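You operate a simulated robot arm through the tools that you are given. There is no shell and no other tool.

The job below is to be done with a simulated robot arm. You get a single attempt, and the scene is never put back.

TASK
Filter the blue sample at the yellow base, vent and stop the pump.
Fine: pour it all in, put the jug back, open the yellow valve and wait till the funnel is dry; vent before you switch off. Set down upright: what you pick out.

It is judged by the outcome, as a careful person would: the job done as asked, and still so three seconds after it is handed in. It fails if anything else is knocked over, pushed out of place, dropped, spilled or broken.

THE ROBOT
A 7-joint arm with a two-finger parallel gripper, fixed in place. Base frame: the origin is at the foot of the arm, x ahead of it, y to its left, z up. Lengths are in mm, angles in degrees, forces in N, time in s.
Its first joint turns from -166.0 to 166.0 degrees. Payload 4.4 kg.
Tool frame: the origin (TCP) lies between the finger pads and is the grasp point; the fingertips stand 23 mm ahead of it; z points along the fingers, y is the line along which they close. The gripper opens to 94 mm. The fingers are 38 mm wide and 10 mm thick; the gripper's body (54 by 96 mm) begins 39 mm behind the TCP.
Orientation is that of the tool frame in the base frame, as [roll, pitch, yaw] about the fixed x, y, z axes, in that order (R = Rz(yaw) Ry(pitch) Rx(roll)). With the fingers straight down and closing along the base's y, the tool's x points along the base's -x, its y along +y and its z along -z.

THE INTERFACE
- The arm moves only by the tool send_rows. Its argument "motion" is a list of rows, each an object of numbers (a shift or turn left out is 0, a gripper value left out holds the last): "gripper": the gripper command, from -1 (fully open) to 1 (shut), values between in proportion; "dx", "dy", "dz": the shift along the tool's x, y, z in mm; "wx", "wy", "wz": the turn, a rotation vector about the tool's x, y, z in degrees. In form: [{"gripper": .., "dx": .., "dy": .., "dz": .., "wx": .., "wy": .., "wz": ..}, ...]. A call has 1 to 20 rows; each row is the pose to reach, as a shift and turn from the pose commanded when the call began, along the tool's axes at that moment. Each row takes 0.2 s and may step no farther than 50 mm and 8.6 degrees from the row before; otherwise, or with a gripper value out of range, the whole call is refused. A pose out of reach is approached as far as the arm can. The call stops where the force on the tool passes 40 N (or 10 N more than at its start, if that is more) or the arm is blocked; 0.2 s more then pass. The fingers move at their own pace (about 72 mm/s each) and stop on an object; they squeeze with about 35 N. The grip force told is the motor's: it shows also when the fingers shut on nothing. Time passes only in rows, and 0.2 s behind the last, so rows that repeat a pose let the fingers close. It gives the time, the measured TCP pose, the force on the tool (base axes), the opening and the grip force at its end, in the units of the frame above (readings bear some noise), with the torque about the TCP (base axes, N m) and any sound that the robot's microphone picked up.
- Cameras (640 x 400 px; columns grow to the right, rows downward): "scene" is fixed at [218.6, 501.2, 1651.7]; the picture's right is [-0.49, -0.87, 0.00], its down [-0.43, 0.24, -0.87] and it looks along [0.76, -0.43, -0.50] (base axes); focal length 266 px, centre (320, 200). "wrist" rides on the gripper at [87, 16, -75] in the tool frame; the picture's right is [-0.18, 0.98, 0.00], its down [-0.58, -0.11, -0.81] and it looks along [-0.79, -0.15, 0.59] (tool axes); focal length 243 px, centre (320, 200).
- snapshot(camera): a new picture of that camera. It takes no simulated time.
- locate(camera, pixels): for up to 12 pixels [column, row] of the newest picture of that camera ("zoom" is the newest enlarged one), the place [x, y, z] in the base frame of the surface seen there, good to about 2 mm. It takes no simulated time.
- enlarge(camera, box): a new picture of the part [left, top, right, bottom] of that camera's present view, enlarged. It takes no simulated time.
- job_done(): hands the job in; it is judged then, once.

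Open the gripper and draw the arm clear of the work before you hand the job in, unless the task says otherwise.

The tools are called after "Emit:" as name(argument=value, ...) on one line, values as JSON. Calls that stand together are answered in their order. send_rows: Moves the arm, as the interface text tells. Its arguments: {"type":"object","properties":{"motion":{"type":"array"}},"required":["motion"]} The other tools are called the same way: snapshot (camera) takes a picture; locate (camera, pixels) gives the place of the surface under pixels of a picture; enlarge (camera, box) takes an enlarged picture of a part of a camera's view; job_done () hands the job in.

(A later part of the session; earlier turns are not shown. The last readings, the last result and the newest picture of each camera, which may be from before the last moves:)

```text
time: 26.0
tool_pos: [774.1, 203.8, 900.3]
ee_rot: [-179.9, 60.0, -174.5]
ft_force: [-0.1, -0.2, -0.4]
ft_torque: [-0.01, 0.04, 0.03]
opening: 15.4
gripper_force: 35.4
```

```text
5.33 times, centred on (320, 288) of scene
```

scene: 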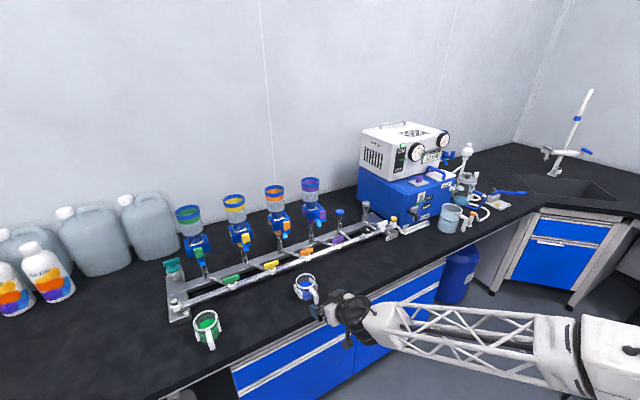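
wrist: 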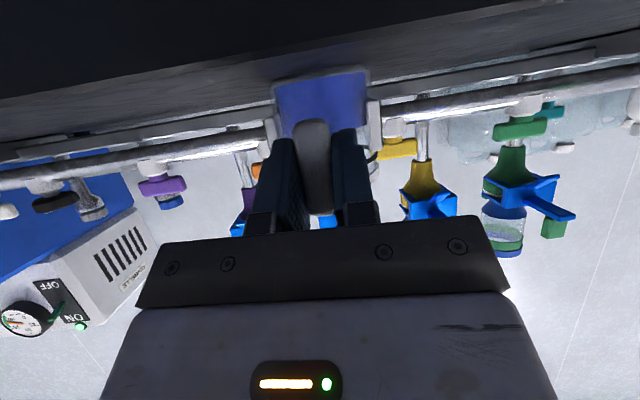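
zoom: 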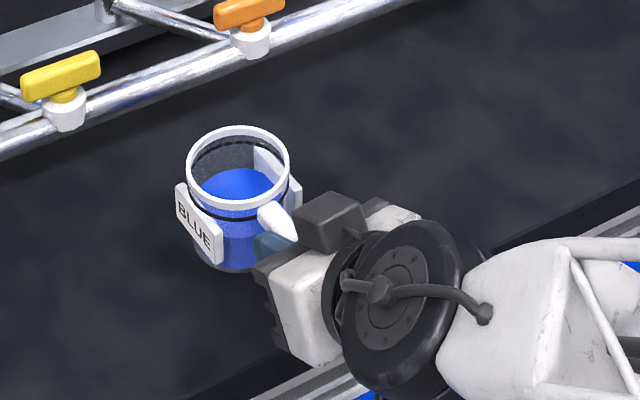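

Grip is solid (opening 15.4, 35 N). I lift slowly 30 mm first and check that the jug stays level.

Emit:
send_rows(motion=[{"gripper": 1, "dx": -3.46, "dz": -2}, {"dx": -8.66, "dz": -5}, {"dx": -15.6, "dz": -9}, {"dx": -21.7, "dz": -12.5}, {"dx": -26, "dz": -15}, {"dx": -26, "dz": -15}])

Emit:
enlarge(camera="scene", box=[270, 250, 370, 325])

Emit:
snapshot(camera="wrist")

```text
time: 27.4
tool_pos: [774.3, 203.6, 931.6]
ee_rot: [180.0, 60.1, -174.6]
ft_force: [0.4, -1.1, -1.5]
ft_torque: [-0.02, 0.1, 0.02]
opening: 15.7
gripper_force: 34.5
```

```text
5.33 times, centred on (320, 288) of scene
```

zoom: 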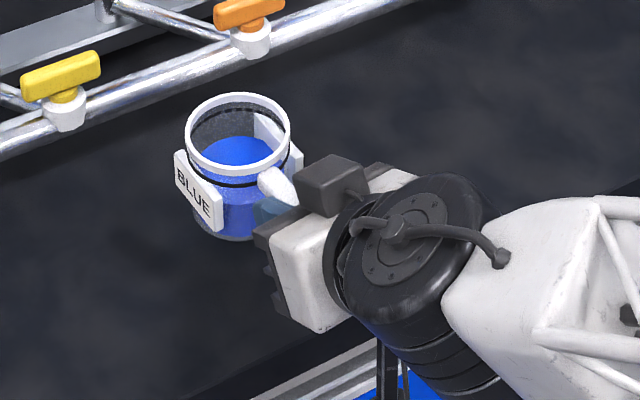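

```text
taken
```

wrist: 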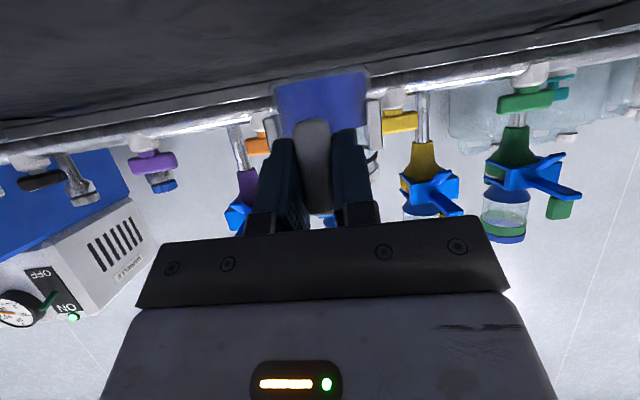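

The jug lifts level with no slip (torque 0.1 N·m). I measure the rim now to know the jug's exact position relative to the TCP.

Emit:
locate(camera="zoom", pixels=[[238, 95], [235, 172], [188, 135], [288, 128], [177, 160], [222, 232], [215, 180], [182, 195], [300, 150], [240, 150]])

```text
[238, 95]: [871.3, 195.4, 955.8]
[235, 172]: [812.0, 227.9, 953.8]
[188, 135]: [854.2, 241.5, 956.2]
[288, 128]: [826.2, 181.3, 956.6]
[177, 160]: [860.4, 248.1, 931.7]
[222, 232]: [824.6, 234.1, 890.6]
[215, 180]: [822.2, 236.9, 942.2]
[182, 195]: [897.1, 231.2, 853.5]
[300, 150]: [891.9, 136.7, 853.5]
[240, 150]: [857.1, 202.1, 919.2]
```

Jug axis is 67 mm ahead and 1.5 mm left of the TCP, rim 24.5 mm above it. I now raise the jug straight up to TCP z≈1300, clear of all funnels.

Emit:
send_rows(motion=[{"gripper": 1, "dx": -17.3, "dz": -10}, {"dx": -43.3, "dz": -25}, {"dx": -73.6, "dz": -42.5}, {"dx": -103.9, "dz": -60}, {"dx": -134.2, "dz": -77.5}, {"dx": -164.5, "dz": -95}, {"dx": -194.9, "dz": -112.5}, {"dx": -225.2, "dz": -130}, {"dx": -255.5, "dz": -147.5}, {"dx": -285.8, "dz": -165}, {"dx": -307.4, "dz": -177.5}, {"dx": -318.7, "dz": -184}, {"dx": -318.7, "dz": -184}])

Emit:
enlarge(camera="scene", box=[240, 150, 400, 270])

```text
time: 30.2
tool_pos: [774.2, 202.8, 1298.8]
ee_rot: [180.0, 60.0, -174.6]
ft_force: [-0.2, 0.0, -1.5]
ft_torque: [-0.03, 0.1, -0.01]
opening: 15.6
gripper_force: 34.6
```

```text
3.33 times, centred on (320, 210) of scene
```

zoom: 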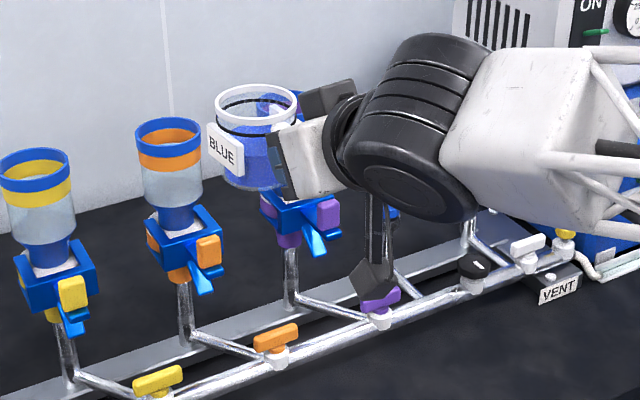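

The jug is level at height (torque and grip unchanged). I now move it sideways and forward to above-left of the yellow funnel, TCP ≈(996,404,1300), in gentle steps.

Emit:
send_rows(motion=[{"gripper": 1, "dx": -4, "dy": 6, "dz": 6.9}, {"dx": -12, "dy": 17.9, "dz": 20.8}, {"dx": -21.6, "dy": 32.2, "dz": 37.4}, {"dx": -31.2, "dy": 46.5, "dz": 54}, {"dx": -40.8, "dy": 60.8, "dz": 70.6}, {"dx": -50.4, "dy": 75.1, "dz": 87.2}, {"dx": -60, "dy": 89.4, "dz": 103.9}, {"dx": -69.6, "dy": 103.7, "dz": 120.5}, {"dx": -79.1, "dy": 117.9, "dz": 137.1}, {"dx": -88.7, "dy": 132.2, "dz": 153.7}, {"dx": -98.3, "dy": 146.5, "dz": 170.3}, {"dx": -107.9, "dy": 160.8, "dz": 186.9}, {"dx": -115.1, "dy": 171.5, "dz": 199.4}, {"dx": -119.9, "dy": 178.7, "dz": 207.7}, {"dx": -119.9, "dy": 178.7, "dz": 207.7}])

Emit:
enlarge(camera="scene", box=[180, 140, 320, 260])

```text
time: 33.4
tool_pos: [997.0, 404.5, 1298.7]
ee_rot: [-180.0, 59.9, -174.5]
ft_force: [-0.7, -0.6, -2.1]
ft_torque: [0.0, 0.09, 0.0]
opening: 15.9
gripper_force: 34.7
```

```text
3.33 times, centred on (250, 200) of scene
```

zoom: 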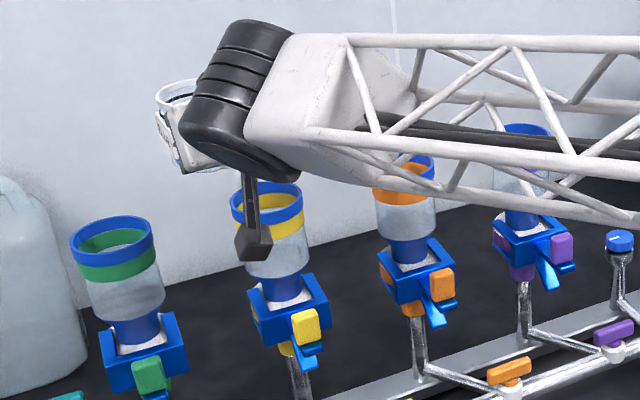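

The jug is above-left of the yellow funnel. Now I lean it 40° to the right (no liquid leaves before ~50°), then check with the wrist camera.

Emit:
send_rows(motion=[{"gripper": 1, "wx": -1, "wz": 1.73}, {"wx": -2.5, "wz": 4.33}, {"wx": -5, "wz": 8.66}, {"wx": -7.5, "wz": 12.99}, {"wx": -10, "wz": 17.32}, {"wx": -12.5, "wz": 21.65}, {"wx": -15, "wz": 25.98}, {"wx": -17.5, "wz": 30.31}, {"wx": -19, "wz": 32.9}, {"wx": -20, "wz": 34.64}, {"wx": -20, "wz": 34.64}])

Emit:
snapshot(camera="wrist")

Emit:
enlarge(camera="scene", box=[180, 140, 320, 260])

```text
time: 35.8
tool_pos: [996.6, 404.3, 1299.6]
ee_rot: [120.9, 41.5, 137.3]
ft_force: [0.9, 0.2, -2.3]
ft_torque: [-0.03, 0.06, 0.02]
opening: 15.7
gripper_force: 34.9
```

```text
taken
```

wrist: 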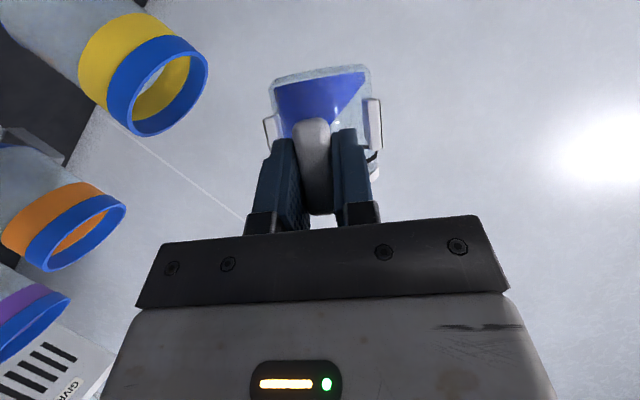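

```text
3.33 times, centred on (250, 200) of scene
```

zoom: 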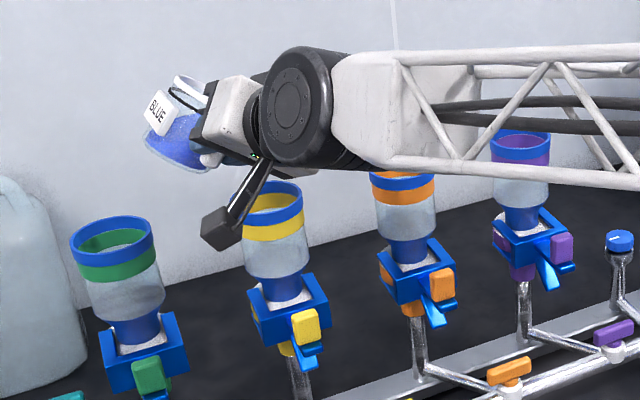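

At 40° lean the liquid surface is level, still inside the jug. The yellow funnel rim is at wrist (157,85); I measure its rim and the jug lip again with the pictures for alignment.

Emit:
locate(camera="wrist", pixels=[[108, 92], [205, 62], [140, 133], [183, 40], [198, 100], [120, 125], [375, 115], [268, 130], [372, 165], [375, 100], [275, 85], [368, 70]])

Emit:
locate(camera="zoom", pixels=[[190, 80], [205, 95], [178, 82], [160, 105], [150, 140], [185, 165], [175, 100], [212, 160]])

```text
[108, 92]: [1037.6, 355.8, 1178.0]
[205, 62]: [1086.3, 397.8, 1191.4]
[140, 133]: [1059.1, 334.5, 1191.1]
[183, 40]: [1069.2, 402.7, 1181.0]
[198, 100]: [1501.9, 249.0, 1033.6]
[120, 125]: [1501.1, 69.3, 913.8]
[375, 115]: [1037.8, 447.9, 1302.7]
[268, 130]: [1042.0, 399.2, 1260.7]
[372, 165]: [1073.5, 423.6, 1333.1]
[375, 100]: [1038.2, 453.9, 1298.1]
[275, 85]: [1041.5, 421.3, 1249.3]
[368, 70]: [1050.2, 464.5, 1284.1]
```

```text
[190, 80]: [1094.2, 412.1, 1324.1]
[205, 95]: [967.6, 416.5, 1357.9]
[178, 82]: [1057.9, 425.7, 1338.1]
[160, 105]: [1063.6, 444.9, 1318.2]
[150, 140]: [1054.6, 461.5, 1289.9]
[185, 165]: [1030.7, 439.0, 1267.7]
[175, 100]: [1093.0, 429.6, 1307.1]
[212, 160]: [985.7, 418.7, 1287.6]
```

The lip sits over the funnel centre (lip ≈(1067,371), funnel centre ≈(1067.5,367)). I lower straight down 48 mm so the lip is ~45 mm above the rim while the jug's side pad still clears it.

Emit:
send_rows(motion=[{"gripper": 1, "dx": 3.3, "dy": -2.9, "dz": 1.9}, {"dx": 9.9, "dy": -8.8, "dz": 5.7}, {"dx": 18.1, "dy": -16.2, "dz": 10.5}, {"dx": 26.3, "dy": -23.5, "dz": 15.2}, {"dx": 31.3, "dy": -27.9, "dz": 18.1}, {"dx": 32.9, "dy": -29.4, "dz": 19}, {"dx": 32.9, "dy": -29.4, "dz": 19}])

Emit:
snapshot(camera="wrist")

Emit:
enlarge(camera="scene", box=[200, 150, 300, 250])

```text
time: 37.4
tool_pos: [997.9, 405.1, 1250.3]
ee_rot: [120.8, 41.6, 137.4]
ft_force: [0.2, -0.8, -1.5]
ft_torque: [-0.04, 0.06, -0.01]
opening: 15.8
gripper_force: 35.3
```

```text
taken
```

wrist: 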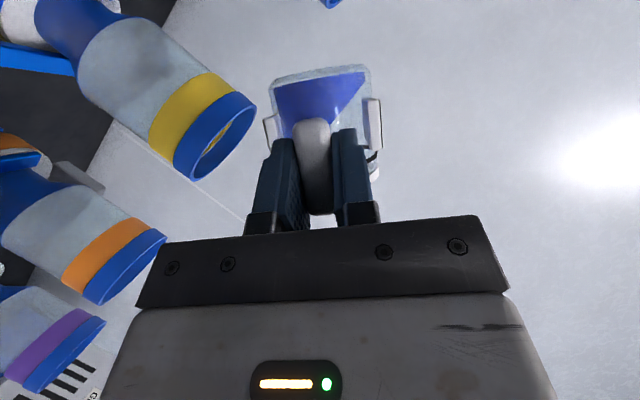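

```text
4.00 times, centred on (250, 200) of scene
```

zoom: 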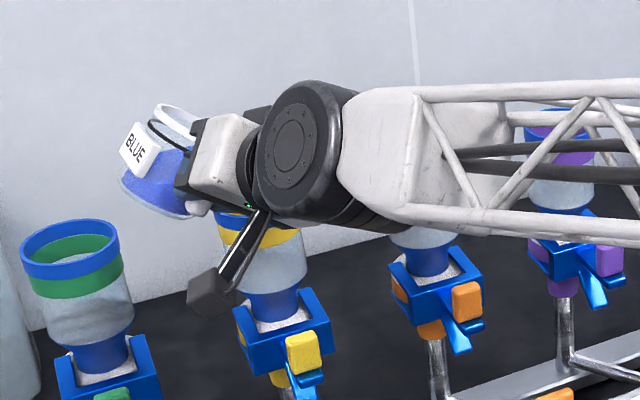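

All clear: funnel rim is below-right of the jug lip. I begin the pour slowly, leaning from 40° to 61° over ~3 s.

Emit:
send_rows(motion=[{"gripper": 1, "wx": -0.75, "wz": 1.3}, {"wx": -1.5, "wz": 2.6}, {"wx": -2.25, "wz": 3.9}, {"wx": -3, "wz": 5.2}, {"wx": -3.75, "wz": 6.5}, {"wx": -4.5, "wz": 7.8}, {"wx": -5.25, "wz": 9.1}, {"wx": -6, "wz": 10.4}, {"wx": -6.75, "wz": 11.7}, {"wx": -7.5, "wz": 13}, {"wx": -8.25, "wz": 14.3}, {"wx": -9, "wz": 15.6}, {"wx": -9.75, "wz": 16.9}, {"wx": -10.5, "wz": 18.2}, {"wx": -10.5, "wz": 18.2}])

Emit:
snapshot(camera="wrist")

Emit:
enlarge(camera="scene", box=[200, 150, 300, 250])

```text
time: 40.6
tool_pos: [997.9, 405.9, 1250.4]
ee_rot: [105.5, 24.8, 128.9]
ft_force: [-1.3, -0.3, -0.8]
ft_torque: [0.01, 0.07, 0.01]
opening: 15.8
gripper_force: 34.9
```

```text
taken
```

wrist: 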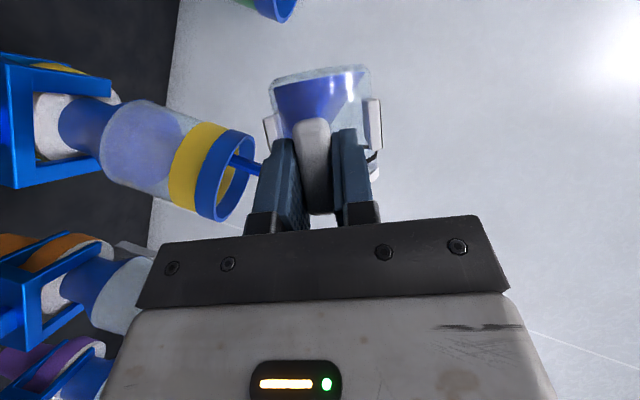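

```text
4.00 times, centred on (250, 200) of scene
```

zoom: 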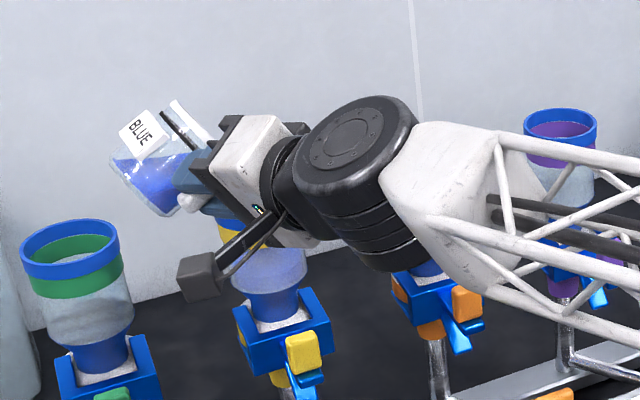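

The blue stream at wrist (245,165) falls inside the yellow funnel's mouth. I continue leaning 61°→81°, shifting right 8.8 mm to keep the lip over the funnel.

Emit:
send_rows(motion=[{"gripper": 1, "dx": -0.42, "dy": -0.27, "dz": -0.24, "wx": -0.625, "wz": 1.08}, {"dx": -0.83, "dy": -0.53, "dz": -0.48, "wx": -1.25, "wz": 2.17}, {"dx": -1.25, "dy": -0.8, "dz": -0.72, "wx": -1.875, "wz": 3.25}, {"dx": -1.67, "dy": -1.07, "dz": -0.96, "wx": -2.5, "wz": 4.33}, {"dx": -2.08, "dy": -1.33, "dz": -1.2, "wx": -3.125, "wz": 5.41}, {"dx": -2.5, "dy": -1.6, "dz": -1.44, "wx": -3.75, "wz": 6.5}, {"dx": -2.91, "dy": -1.87, "dz": -1.68, "wx": -4.375, "wz": 7.58}, {"dx": -3.33, "dy": -2.14, "dz": -1.93, "wx": -5, "wz": 8.66}, {"dx": -3.75, "dy": -2.4, "dz": -2.17, "wx": -5.625, "wz": 9.74}, {"dx": -4.16, "dy": -2.67, "dz": -2.41, "wx": -6.25, "wz": 10.83}, {"dx": -4.58, "dy": -2.94, "dz": -2.65, "wx": -6.875, "wz": 11.91}, {"dx": -5, "dy": -3.2, "dz": -2.89, "wx": -7.5, "wz": 12.99}, {"dx": -5.41, "dy": -3.47, "dz": -3.13, "wx": -8.125, "wz": 14.07}, {"dx": -5.83, "dy": -3.74, "dz": -3.37, "wx": -8.75, "wz": 15.16}, {"dx": -6.24, "dy": -4, "dz": -3.61, "wx": -9.375, "wz": 16.24}, {"dx": -6.66, "dy": -4.27, "dz": -3.85, "wx": -10, "wz": 17.32}, {"dx": -6.66, "dy": -4.27, "dz": -3.85, "wx": -10, "wz": 17.32}])

Emit:
snapshot(camera="wrist")

Emit:
enlarge(camera="scene", box=[200, 150, 300, 250])

```text
time: 44.2
tool_pos: [996.7, 398.1, 1249.6]
ee_rot: [94.5, 7.8, 125.6]
ft_force: [0.1, 0.7, -0.7]
ft_torque: [-0.05, 0.04, 0.03]
opening: 15.5
gripper_force: 34.9
```

```text
taken
```

wrist: 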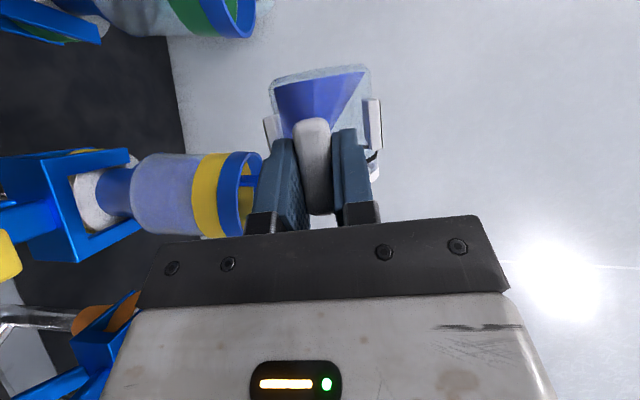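

```text
4.00 times, centred on (250, 200) of scene
```

zoom: 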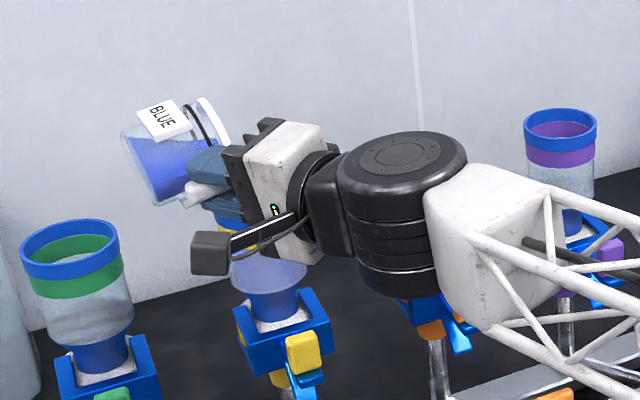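

The stream continues into the funnel (wrist (250,180)) and liquid is collecting behind the glass. I continue 81°→100°, shifting right 12 mm to follow the lip.

Emit:
send_rows(motion=[{"gripper": 1, "dx": -0.54, "dy": -0.1, "dz": -0.31, "wx": -0.5, "wz": 0.866}, {"dx": -1.08, "dy": -0.2, "dz": -0.62, "wx": -1, "wz": 1.73}, {"dx": -1.63, "dy": -0.3, "dz": -0.93, "wx": -1.5, "wz": 2.6}, {"dx": -2.17, "dy": -0.4, "dz": -1.24, "wx": -2, "wz": 3.46}, {"dx": -2.71, "dy": -0.5, "dz": -1.55, "wx": -2.5, "wz": 4.33}, {"dx": -3.25, "dy": -0.6, "dz": -1.86, "wx": -3, "wz": 5.2}, {"dx": -3.79, "dy": -0.7, "dz": -2.17, "wx": -3.5, "wz": 6.06}, {"dx": -4.34, "dy": -0.8, "dz": -2.48, "wx": -4, "wz": 6.93}, {"dx": -4.88, "dy": -0.9, "dz": -2.79, "wx": -4.5, "wz": 7.79}, {"dx": -5.42, "dy": -1, "dz": -3.1, "wx": -5, "wz": 8.66}, {"dx": -5.96, "dy": -1.1, "dz": -3.41, "wx": -5.5, "wz": 9.53}, {"dx": -6.5, "dy": -1.2, "dz": -3.73, "wx": -6, "wz": 10.39}, {"dx": -7.05, "dy": -1.3, "dz": -4.04, "wx": -6.5, "wz": 11.26}, {"dx": -7.59, "dy": -1.4, "dz": -4.35, "wx": -7, "wz": 12.12}, {"dx": -8.13, "dy": -1.5, "dz": -4.66, "wx": -7.5, "wz": 12.99}, {"dx": -8.67, "dy": -1.6, "dz": -4.97, "wx": -8, "wz": 13.86}, {"dx": -9.21, "dy": -1.7, "dz": -5.28, "wx": -8.5, "wz": 14.72}, {"dx": -9.76, "dy": -1.8, "dz": -5.59, "wx": -9, "wz": 15.59}, {"dx": -10.3, "dy": -1.9, "dz": -5.9, "wx": -9.5, "wz": 16.45}, {"dx": -10.3, "dy": -1.9, "dz": -5.9, "wx": -9.5, "wz": 16.45}])

Emit:
snapshot(camera="wrist")

Emit:
enlarge(camera="scene", box=[200, 150, 300, 250])

```text
time: 48.4
tool_pos: [999.2, 384.3, 1249.7]
ee_rot: [85.1, -8.7, 125.8]
ft_force: [-0.4, 1.1, 0.4]
ft_torque: [-0.02, 0.03, 0.0]
opening: 15.6
gripper_force: 35.0
```

```text
taken
```

wrist: 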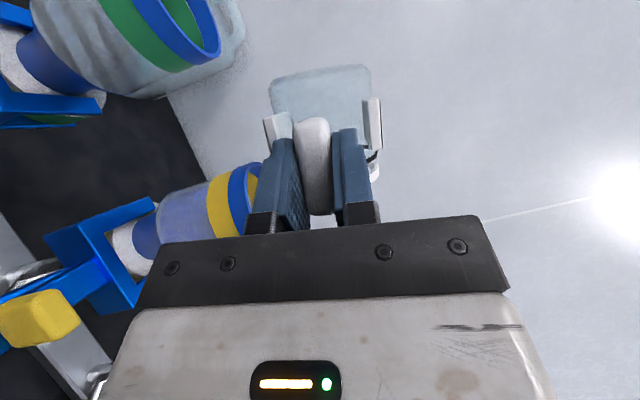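

```text
4.00 times, centred on (250, 200) of scene
```

zoom: 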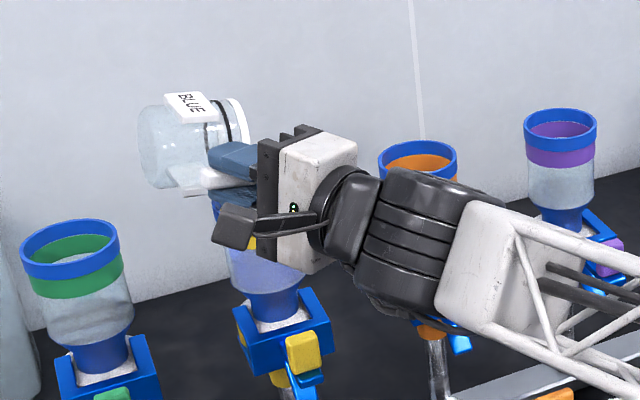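

The jug now looks empty (clear glass) at 100°. I lean on to 118° to drain any remainder and hold ~2 s.

Emit:
send_rows(motion=[{"gripper": 1, "dx": -1.04, "dy": 0.21, "dz": -0.6, "wx": -1, "wz": 1.73}, {"dx": -2.09, "dy": 0.42, "dz": -1.2, "wx": -2, "wz": 3.46}, {"dx": -3.13, "dy": 0.63, "dz": -1.8, "wx": -3, "wz": 5.2}, {"dx": -4.18, "dy": 0.84, "dz": -2.4, "wx": -4, "wz": 6.93}, {"dx": -5.22, "dy": 1.06, "dz": -3, "wx": -5, "wz": 8.66}, {"dx": -6.27, "dy": 1.27, "dz": -3.6, "wx": -6, "wz": 10.39}, {"dx": -7.31, "dy": 1.48, "dz": -4.2, "wx": -7, "wz": 12.12}, {"dx": -8.36, "dy": 1.69, "dz": -4.8, "wx": -8, "wz": 13.86}, {"dx": -9.4, "dy": 1.9, "dz": -5.4, "wx": -9, "wz": 15.59}, {"dx": -9.4, "dy": 1.9, "dz": -5.4, "wx": -9, "wz": 15.59}, {"dx": -9.4, "dy": 1.9, "dz": -5.4, "wx": -9, "wz": 15.59}, {"dx": -9.4, "dy": 1.9, "dz": -5.4, "wx": -9, "wz": 15.59}, {"dx": -9.4, "dy": 1.9, "dz": -5.4, "wx": -9, "wz": 15.59}, {"dx": -9.4, "dy": 1.9, "dz": -5.4, "wx": -9, "wz": 15.59}, {"dx": -9.4, "dy": 1.9, "dz": -5.4, "wx": -9, "wz": 15.59}, {"dx": -9.4, "dy": 1.9, "dz": -5.4, "wx": -9, "wz": 15.59}, {"dx": -9.4, "dy": 1.9, "dz": -5.4, "wx": -9, "wz": 15.59}, {"dx": -9.4, "dy": 1.9, "dz": -5.4, "wx": -9, "wz": 15.59}])

Emit:
enlarge(camera="wrist", box=[150, 30, 420, 240])

Emit:
enlarge(camera="scene", box=[210, 165, 280, 235])

```text
time: 52.2
tool_pos: [999.4, 374.5, 1250.3]
ee_rot: [75.2, -24.1, 128.6]
ft_force: [-0.2, -0.3, 1.0]
ft_torque: [0.01, 0.03, 0.01]
opening: 15.5
gripper_force: 35.3
```

```text
1.90 times, centred on (285, 135) of wrist
```

zoom: 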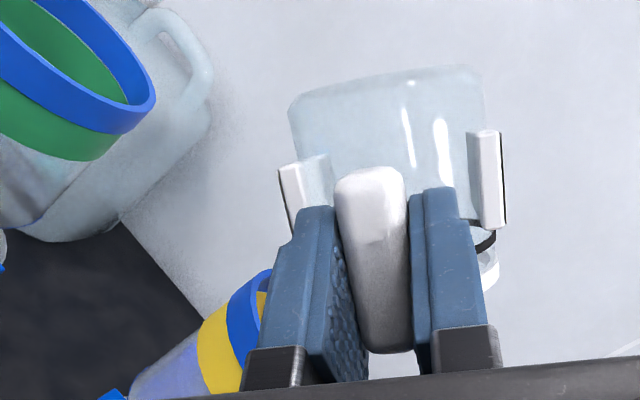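

```text
5.71 times, centred on (245, 200) of scene
```

zoom: 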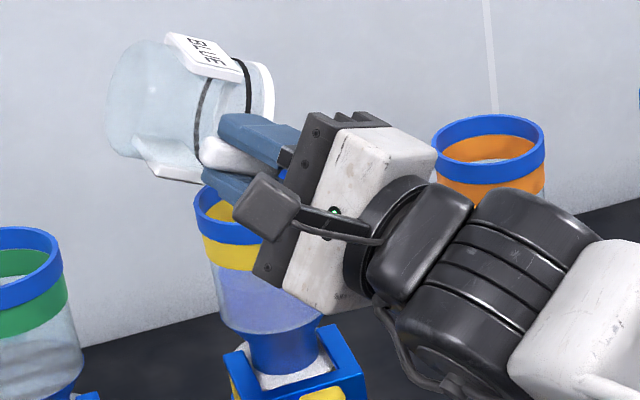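

The jug is completely empty and nothing shows on the outside. I raise it 45 mm and then bring it back upright above the funnel.

Emit:
send_rows(motion=[{"gripper": 1, "dx": 6.1, "dy": 13.2, "dz": 3.5}, {"dx": 12.2, "dy": 26.5, "dz": 7.1}, {"dx": 18.3, "dy": 39.7, "dz": 10.6}, {"dx": 18.3, "dy": 39.7, "dz": 10.6}])

Emit:
send_rows(motion=[{"gripper": 1, "wx": 3.28, "wz": -5.68}, {"wx": 6.56, "wz": -11.35}, {"wx": 9.83, "wz": -17.03}, {"wx": 13.11, "wz": -22.71}, {"wx": 16.39, "wz": -28.39}, {"wx": 19.67, "wz": -34.06}, {"wx": 22.94, "wz": -39.74}, {"wx": 26.22, "wz": -45.42}, {"wx": 29.5, "wz": -51.1}, {"wx": 32.78, "wz": -56.77}, {"wx": 36.06, "wz": -62.45}, {"wx": 39.33, "wz": -68.13}, {"wx": 42.61, "wz": -73.8}, {"wx": 45.89, "wz": -79.48}, {"wx": 49.17, "wz": -85.16}, {"wx": 52.44, "wz": -90.84}, {"wx": 55.72, "wz": -96.51}, {"wx": 59, "wz": -102.19}, {"wx": 59, "wz": -102.19}])

Emit:
snapshot(camera="wrist")

Emit:
snapshot(camera="scene")

```text
time: 53.2
tool_pos: [999.3, 373.6, 1296.9]
ee_rot: [75.1, -24.0, 128.7]
ft_force: [-0.3, 0.3, 0.0]
ft_torque: [0.0, 0.04, -0.01]
opening: 15.5
gripper_force: 34.8
```

```text
time: 57.2
tool_pos: [1000.0, 375.3, 1296.8]
ee_rot: [-180.0, 60.0, -174.5]
ft_force: [0.0, -0.3, -1.4]
ft_torque: [0.02, 0.0, 0.01]
opening: 15.9
gripper_force: 34.9
```

```text
taken
```

wrist: 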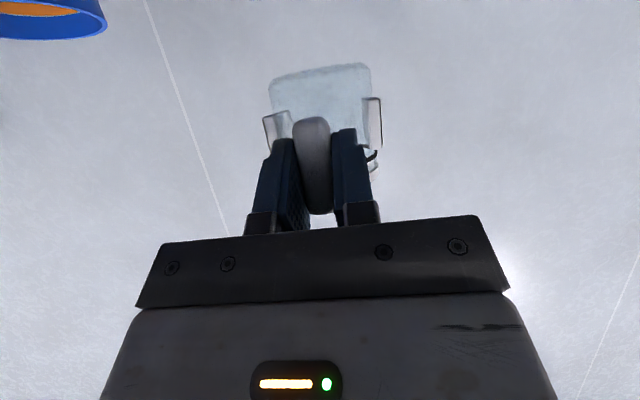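

```text
taken
```

scene: 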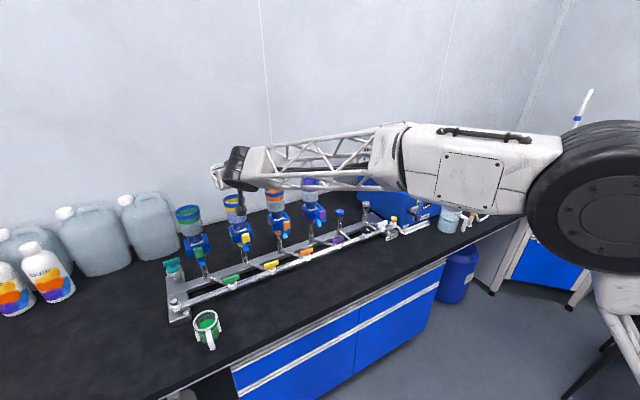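

The empty jug is upright again (orientation -180/60/-174.5). I retrace the path back over its original place at (774,203), still high.

Emit:
send_rows(motion=[{"gripper": 1, "dx": 6, "dy": -7.5, "dz": -10.4}, {"dx": 18.1, "dy": -22.4, "dz": -31.3}, {"dx": 33.2, "dy": -41.1, "dz": -57.4}, {"dx": 48.2, "dy": -59.8, "dz": -83.6}, {"dx": 63.3, "dy": -78.5, "dz": -109.7}, {"dx": 78.4, "dy": -97.2, "dz": -135.8}, {"dx": 93.5, "dy": -115.9, "dz": -161.9}, {"dx": 107.3, "dy": -133.1, "dz": -185.9}, {"dx": 116.4, "dy": -144.4, "dz": -201.6}, {"dx": 120.6, "dy": -149.6, "dz": -208.9}, {"dx": 120.6, "dy": -149.6, "dz": -208.9}])

Emit:
enlarge(camera="scene", box=[210, 170, 280, 250])

Emit:
snapshot(camera="scene")

```text
time: 59.6
tool_pos: [773.8, 203.4, 1294.5]
ee_rot: [180.0, 60.1, -174.6]
ft_force: [-0.1, -0.4, -1.1]
ft_torque: [0.0, 0.07, -0.04]
opening: 15.7
gripper_force: 35.0
```

```text
5.00 times, centred on (245, 210) of scene
```

zoom: 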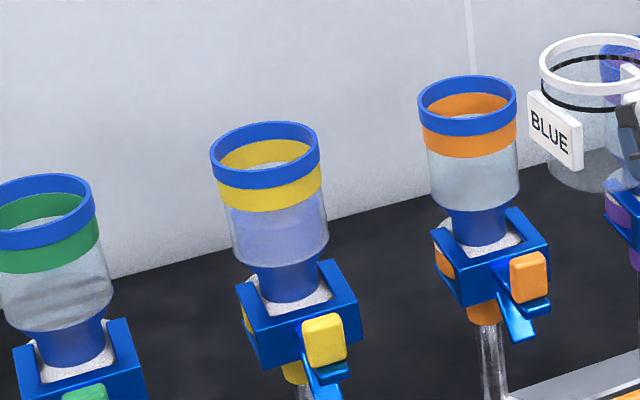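

```text
taken
```

scene: 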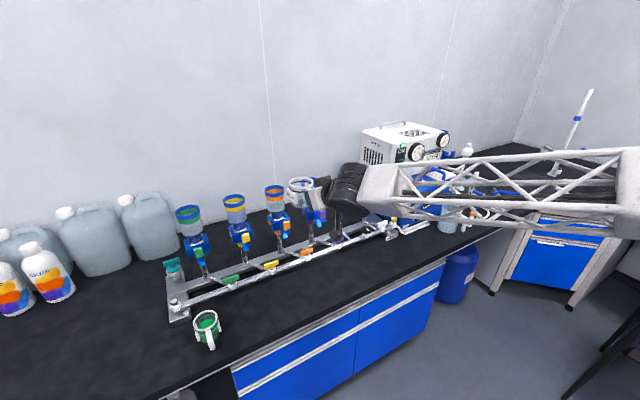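

The yellow funnel holds the blue sample (zoom (280,235)), and the jug hangs upright over its old place. I lower it to ~25 mm above the bench.

Emit:
send_rows(motion=[{"gripper": 1, "dx": 17.3, "dz": 10}, {"dx": 43.3, "dz": 25}, {"dx": 77.9, "dz": 45}, {"dx": 112.6, "dz": 65}, {"dx": 147.2, "dz": 85}, {"dx": 181.9, "dz": 105}, {"dx": 216.5, "dz": 125}, {"dx": 251.1, "dz": 145}, {"dx": 281.5, "dz": 162.5}, {"dx": 303.1, "dz": 175}, {"dx": 316, "dz": 182.5}, {"dx": 320, "dz": 184.75}, {"dx": 320, "dz": 184.75}])

Emit:
enlarge(camera="scene", box=[270, 250, 370, 325])

```text
time: 62.4
tool_pos: [772.8, 202.4, 926.2]
ee_rot: [180.0, 60.0, -174.5]
ft_force: [0.2, -0.4, -0.7]
ft_torque: [0.03, 0.01, 0.0]
opening: 15.5
gripper_force: 35.0
```

```text
5.33 times, centred on (320, 288) of scene
```

zoom: 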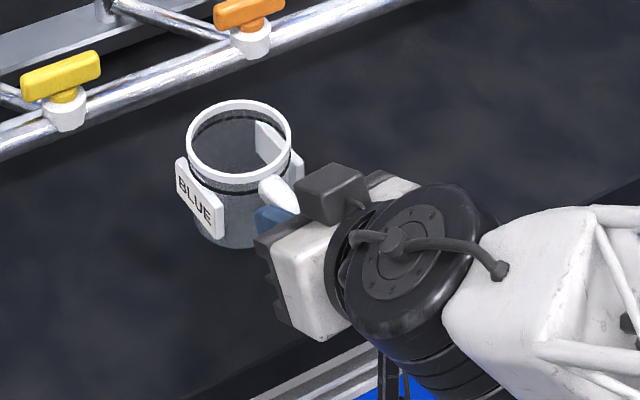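

The jug is level just above its spot. I lower the last ~25 mm slowly, adding a 1 mm correction, and watch the force.

Emit:
send_rows(motion=[{"gripper": 1, "dx": 4.9, "dy": 0.5, "dz": 4}, {"dx": 9.9, "dy": 1, "dz": 7}, {"dx": 14.2, "dy": 1, "dz": 9.5}, {"dx": 17.7, "dy": 1, "dz": 11.5}, {"dx": 19.4, "dy": 1, "dz": 12.5}, {"dx": 20.3, "dy": 1, "dz": 13}, {"dx": 20.9, "dy": 1, "dz": 13.35}, {"dx": 21.3, "dy": 1, "dz": 13.6}, {"dx": 21.3, "dy": 1, "dz": 13.6}])

Emit:
enlarge(camera="scene", box=[270, 250, 370, 325])

```text
time: 64.4
tool_pos: [774.7, 203.0, 901.7]
ee_rot: [180.0, 60.0, -174.6]
ft_force: [1.1, -0.8, 3.7]
ft_torque: [0.01, -0.37, -0.02]
opening: 15.8
gripper_force: 35.0
```

```text
5.33 times, centred on (320, 288) of scene
```

zoom: 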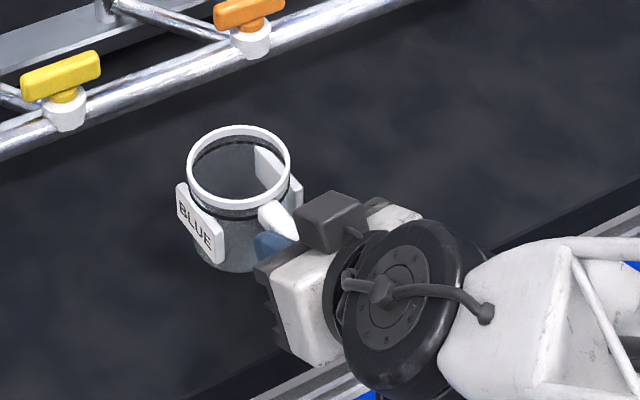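

Contact with the bench is felt (3.7 N up). I open the fingers gently.

Emit:
send_rows(motion=[{"gripper": 0.66}, {"gripper": 0.6}, {"gripper": 0.5}, {"gripper": 0.3}, {"gripper": 0}, {"gripper": -0.4}, {"gripper": -0.8}, {"gripper": -0.8}, {"gripper": -0.8}])

Emit:
enlarge(camera="scene", box=[270, 250, 370, 325])

Emit:
snapshot(camera="wrist")

```text
time: 66.4
tool_pos: [773.1, 204.2, 901.0]
ee_rot: [-180.0, 60.0, -174.6]
ft_force: [0.5, 0.1, -0.1]
ft_torque: [0.01, 0.0, -0.02]
opening: 84.2
gripper_force: 0.0
```

```text
5.33 times, centred on (320, 288) of scene
```

zoom: 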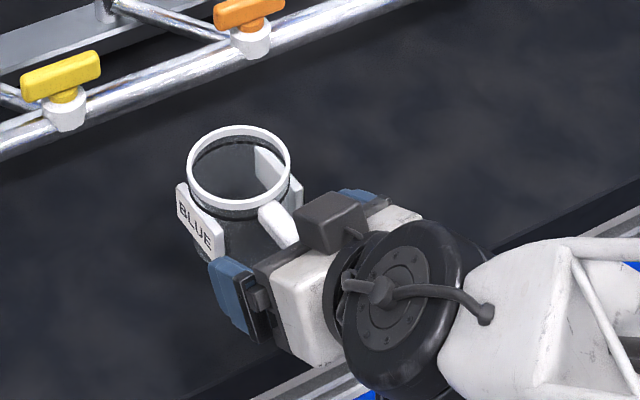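

```text
taken
```

wrist: 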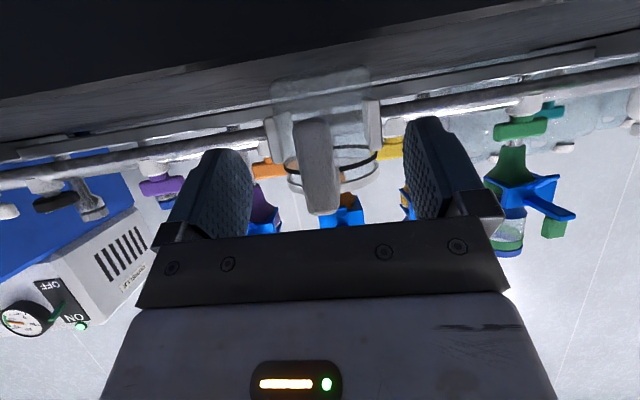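

The jug stands upright where it was. I draw straight back 100 mm along the tool and then check.

Emit:
send_rows(motion=[{"gripper": -1, "dz": -10}, {"dz": -30}, {"dz": -60}, {"dz": -100}, {"dz": -140}, {"dz": -140}])

Emit:
enlarge(camera="scene", box=[280, 255, 340, 315])

```text
time: 67.8
tool_pos: [654.5, 192.1, 970.0]
ee_rot: [179.8, 60.0, -174.6]
ft_force: [-0.5, -0.2, -0.1]
ft_torque: [0.0, 0.0, -0.04]
opening: 93.6
gripper_force: 0.1
```

```text
6.67 times, centred on (310, 285) of scene
```

zoom: 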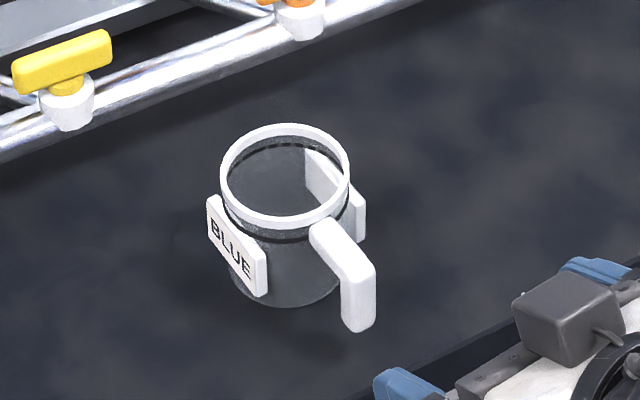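

The jug is back upright on its spot. Next is the yellow valve: I measure its T-handle and collar precisely in this zoom region.

Emit:
enlarge(camera="scene", box=[255, 250, 295, 280])

Emit:
send_rows(motion=[{"gripper": 1, "dx": -25, "dz": -14.4}, {"dx": -60, "dz": -34.6}, {"dx": -100, "dz": -57.7}, {"dx": -130, "dz": -75}, {"dx": -160, "dz": -92}, {"dx": -160, "dz": -92}])

```text
13.33 times, centred on (275, 265) of scene
```

zoom: 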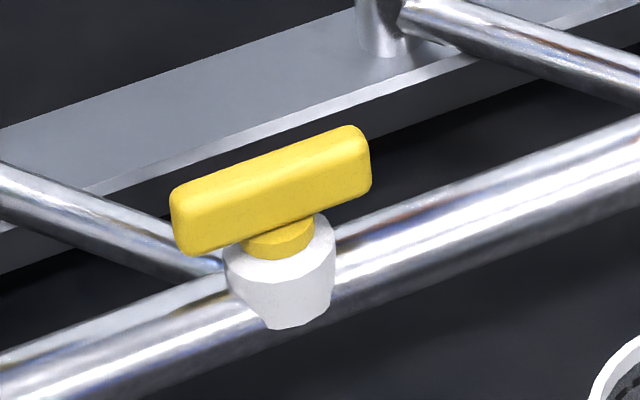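

```text
time: 69.2
tool_pos: [654.0, 189.5, 1154.9]
ee_rot: [-180.0, 59.9, -174.5]
ft_force: [-0.7, -1.0, 0.0]
ft_torque: [-0.02, 0.03, -0.01]
opening: 0.1
gripper_force: 35.3
```

I sample the handle faces and the collar from that zoom.

Emit:
locate(camera="zoom", pixels=[[270, 160], [185, 190], [355, 132], [270, 195], [180, 225], [365, 165], [190, 250], [275, 238], [240, 260], [330, 250], [280, 285], [300, 320]])

Emit:
locate(camera="zoom", pixels=[[175, 195], [370, 150], [192, 195], [345, 140], [205, 245], [350, 190], [420, 220], [420, 250], [120, 330], [130, 235], [240, 290], [270, 175]])

```text
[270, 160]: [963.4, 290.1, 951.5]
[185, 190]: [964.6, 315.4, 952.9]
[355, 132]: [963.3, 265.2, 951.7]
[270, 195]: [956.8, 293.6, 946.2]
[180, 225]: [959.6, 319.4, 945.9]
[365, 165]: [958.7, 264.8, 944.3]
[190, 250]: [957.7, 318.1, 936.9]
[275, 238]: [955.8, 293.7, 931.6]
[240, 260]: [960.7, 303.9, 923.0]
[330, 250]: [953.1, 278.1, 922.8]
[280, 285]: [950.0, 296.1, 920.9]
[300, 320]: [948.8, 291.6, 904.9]
```

```text
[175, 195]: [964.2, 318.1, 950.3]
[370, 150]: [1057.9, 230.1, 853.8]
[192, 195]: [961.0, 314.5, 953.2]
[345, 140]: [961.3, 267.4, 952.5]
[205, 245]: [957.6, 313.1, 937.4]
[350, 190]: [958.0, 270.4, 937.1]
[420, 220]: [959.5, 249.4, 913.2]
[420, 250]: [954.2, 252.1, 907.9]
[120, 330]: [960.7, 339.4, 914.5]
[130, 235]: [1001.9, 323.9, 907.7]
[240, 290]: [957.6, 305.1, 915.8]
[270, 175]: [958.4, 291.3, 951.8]
```

The T-handle spans x 957-970, y 264.5-318.5, z 936-952.5, with stem centre ≈(963.5,291.7). I plan to push its near (right) end away from the robot with the closed fingertips; first I pitch the tool to 70° down and go to a point above and in front of that end.

Emit:
send_rows(motion=[{"gripper": 1, "wy": 8}, {"wy": 16}, {"wy": 24}, {"wy": 32}, {"wy": 40}, {"wy": 40}])

Emit:
send_rows(motion=[{"gripper": 1, "dx": -31.6, "dy": 6.7, "dz": 25.9}, {"dx": -63.2, "dy": 13.4, "dz": 51.9}, {"dx": -94.8, "dy": 20.1, "dz": 77.8}, {"dx": -126.4, "dy": 26.9, "dz": 103.8}, {"dx": -158, "dy": 33.6, "dz": 129.7}, {"dx": -189.7, "dy": 40.3, "dz": 155.7}, {"dx": -221.3, "dy": 47, "dz": 181.6}, {"dx": -221.3, "dy": 47, "dz": 181.6}])

Emit:
snapshot(camera="wrist")

Emit:
enlarge(camera="scene", box=[220, 180, 340, 300])

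```text
time: 70.6
tool_pos: [654.6, 191.0, 1155.7]
ee_rot: [180.0, 19.8, -174.5]
ft_force: [0.2, -0.2, -1.0]
ft_torque: [0.03, 0.03, 0.02]
opening: 0.1
gripper_force: 34.9
```

```text
time: 72.4
tool_pos: [920.2, 264.9, 1061.3]
ee_rot: [-180.0, 20.0, -174.6]
ft_force: [-0.7, 0.1, 0.5]
ft_torque: [-0.01, 0.0, 0.0]
opening: 0.2
gripper_force: 34.7
```

```text
taken
```

wrist: 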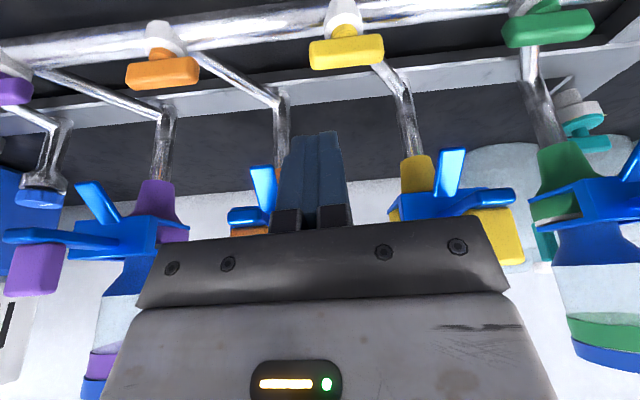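

```text
3.33 times, centred on (280, 240) of scene
```

zoom: 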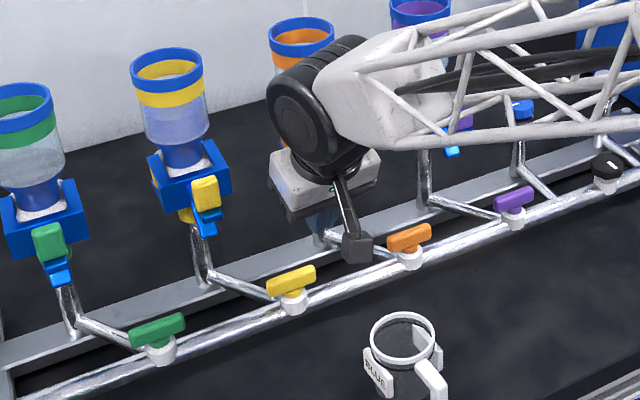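

The gripper body might come near the clamp prongs of the orange and yellow bases (wrist (262,190) and (450,180)) during the push, so I measure those prongs before going lower.

Emit:
locate(camera="wrist", pixels=[[452, 155], [445, 190], [435, 195], [510, 195], [470, 203], [497, 235], [515, 250], [480, 215], [400, 210], [392, 200], [415, 165], [440, 152]])

Emit:
locate(camera="wrist", pixels=[[262, 172], [265, 200], [235, 215], [245, 230], [272, 205], [345, 50], [165, 72], [185, 250], [100, 190], [60, 232], [35, 265], [250, 170]])

Emit:
enlarge(camera="wrist", box=[200, 110, 540, 280])

```text
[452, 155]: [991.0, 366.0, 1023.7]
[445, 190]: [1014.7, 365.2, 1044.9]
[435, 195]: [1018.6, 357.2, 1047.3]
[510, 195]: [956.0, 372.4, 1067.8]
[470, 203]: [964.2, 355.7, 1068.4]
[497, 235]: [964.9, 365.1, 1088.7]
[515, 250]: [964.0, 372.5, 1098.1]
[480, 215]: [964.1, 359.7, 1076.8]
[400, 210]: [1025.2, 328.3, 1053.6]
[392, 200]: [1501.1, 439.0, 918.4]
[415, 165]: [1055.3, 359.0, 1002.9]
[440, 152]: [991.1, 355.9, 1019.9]
```

```text
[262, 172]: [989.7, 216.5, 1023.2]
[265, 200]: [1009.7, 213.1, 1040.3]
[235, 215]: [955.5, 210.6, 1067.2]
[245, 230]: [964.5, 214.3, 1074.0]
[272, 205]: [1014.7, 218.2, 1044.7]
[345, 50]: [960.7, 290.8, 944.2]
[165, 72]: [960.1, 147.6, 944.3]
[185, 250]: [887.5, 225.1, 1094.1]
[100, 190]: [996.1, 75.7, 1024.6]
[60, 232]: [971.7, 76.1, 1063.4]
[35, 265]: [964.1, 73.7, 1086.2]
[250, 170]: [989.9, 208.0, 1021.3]
```

```text
1.88 times, centred on (370, 195) of wrist
```

zoom: 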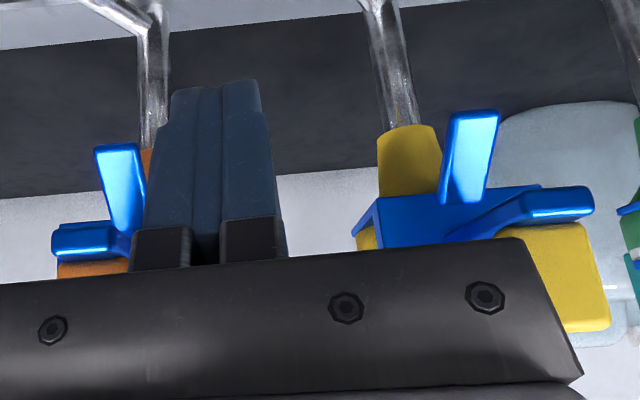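

The corridor between the orange prongs (y≤228) and yellow prongs (y≥355) is wide enough; with the tool at 70° the body stays ≥10 mm from them. I square the heading to 0° and descend in front of the handle's right end, fingertips at z≈937.

Emit:
send_rows(motion=[{"gripper": 1, "wx": 1.88, "wz": 5.17}, {"wx": 1.88, "wz": 5.17}])

Emit:
send_rows(motion=[{"gripper": 1, "dx": 9, "dy": 0.8, "dz": 24}, {"dx": 18.5, "dy": 0.8, "dz": 48}, {"dx": 27.8, "dy": 0.8, "dz": 72}, {"dx": 33.5, "dy": 0.8, "dz": 86}, {"dx": 37, "dy": 0.8, "dz": 95.8}, {"dx": 37, "dy": 0.8, "dz": 95.8}])

Emit:
snapshot(camera="wrist")

Emit:
enlarge(camera="scene", box=[240, 220, 320, 300])

```text
time: 73.0
tool_pos: [919.8, 264.9, 1061.5]
ee_rot: [180.0, 20.0, 179.9]
ft_force: [0.7, 0.4, -0.2]
ft_torque: [0.0, 0.01, 0.02]
opening: 0.1
gripper_force: 35.3
```

```text
time: 74.4
tool_pos: [916.0, 263.7, 957.9]
ee_rot: [179.9, 20.0, 179.9]
ft_force: [-0.9, 0.0, 1.7]
ft_torque: [0.01, -0.01, 0.01]
opening: 0.2
gripper_force: 35.3
```

```text
taken
```

wrist: 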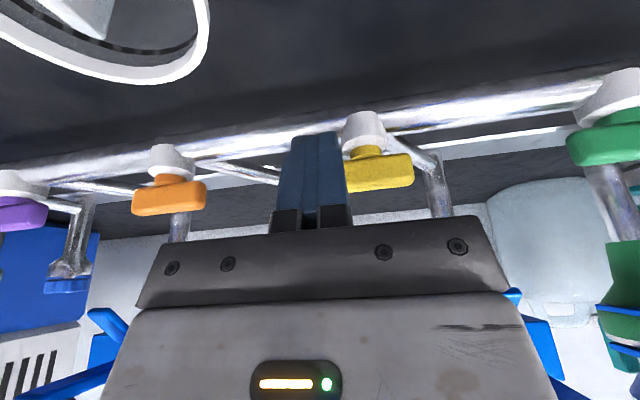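

```text
5.00 times, centred on (280, 260) of scene
```

zoom: 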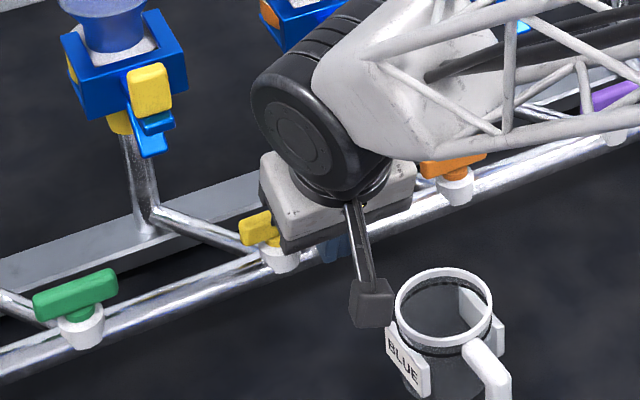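

The fingertips are in front of the yellow handle's right end (handle at wrist (378,172)). I push gently forward 22 mm and check how the handle reacts.

Emit:
send_rows(motion=[{"gripper": 1, "dx": -4.7, "dz": 1.7}, {"dx": -9.4, "dz": 3.4}, {"dx": -12.2, "dz": 4.4}, {"dx": -14.1, "dz": 5.1}, {"dx": -16, "dz": 5.8}, {"dx": -17.9, "dz": 6.5}, {"dx": -19.7, "dz": 7.2}, {"dx": -21.6, "dz": 7.9}, {"dx": -21.6, "dz": 7.9}])

Emit:
snapshot(camera="wrist")

Emit:
enlarge(camera="scene", box=[240, 220, 320, 300])

```text
time: 76.4
tool_pos: [938.7, 265.3, 957.1]
ee_rot: [179.8, 19.9, 179.9]
ft_force: [-3.6, -8.3, -2.8]
ft_torque: [-0.16, 0.13, -0.17]
opening: 0.0
gripper_force: 35.4
```

```text
taken
```

wrist: 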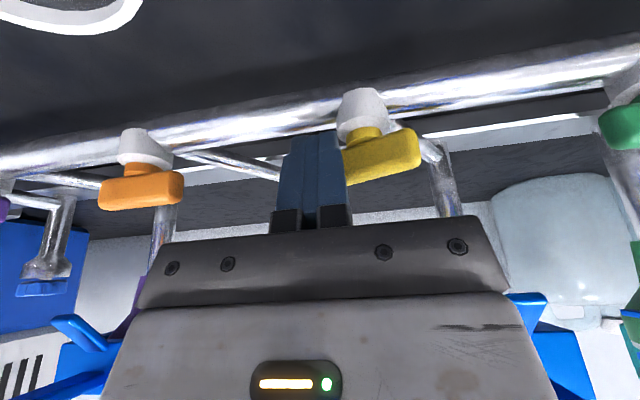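

```text
5.00 times, centred on (280, 260) of scene
```

zoom: 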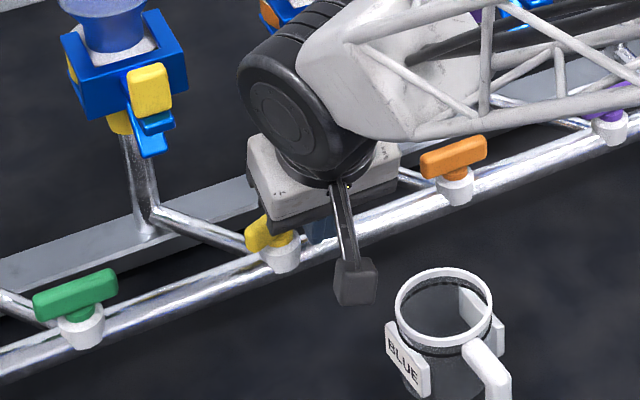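

The handle is turning (its left end swings toward the robot) at only ~9 N. I keep pushing another 12 mm forward.

Emit:
send_rows(motion=[{"gripper": 1, "dx": -1.9, "dz": 0.7}, {"dx": -3.8, "dz": 1.4}, {"dx": -5.6, "dz": 2}, {"dx": -7.5, "dz": 2.7}, {"dx": -9.4, "dz": 3.4}, {"dx": -11.3, "dz": 4.1}, {"dx": -11.3, "dz": 4.1}])

Emit:
snapshot(camera="wrist")

Emit:
enlarge(camera="scene", box=[240, 200, 320, 280])

```text
time: 78.0
tool_pos: [950.5, 265.3, 956.6]
ee_rot: [-180.0, 20.1, 179.8]
ft_force: [-0.9, 0.3, -0.7]
ft_torque: [-0.04, 0.03, 0.0]
opening: 0.0
gripper_force: 35.7
```

```text
taken
```

wrist: 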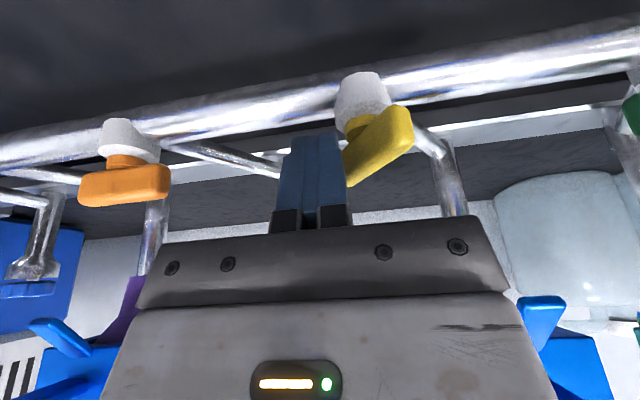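

```text
5.00 times, centred on (280, 240) of scene
```

zoom: 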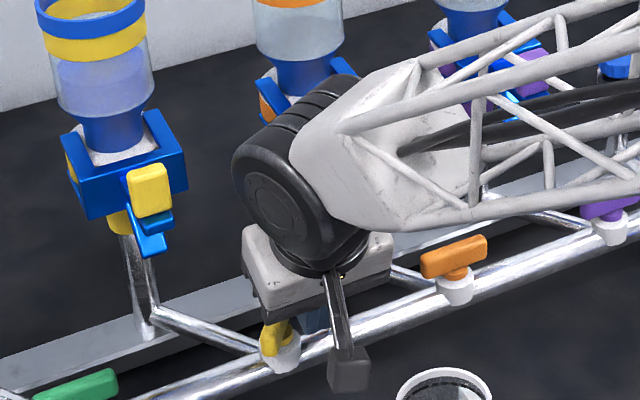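

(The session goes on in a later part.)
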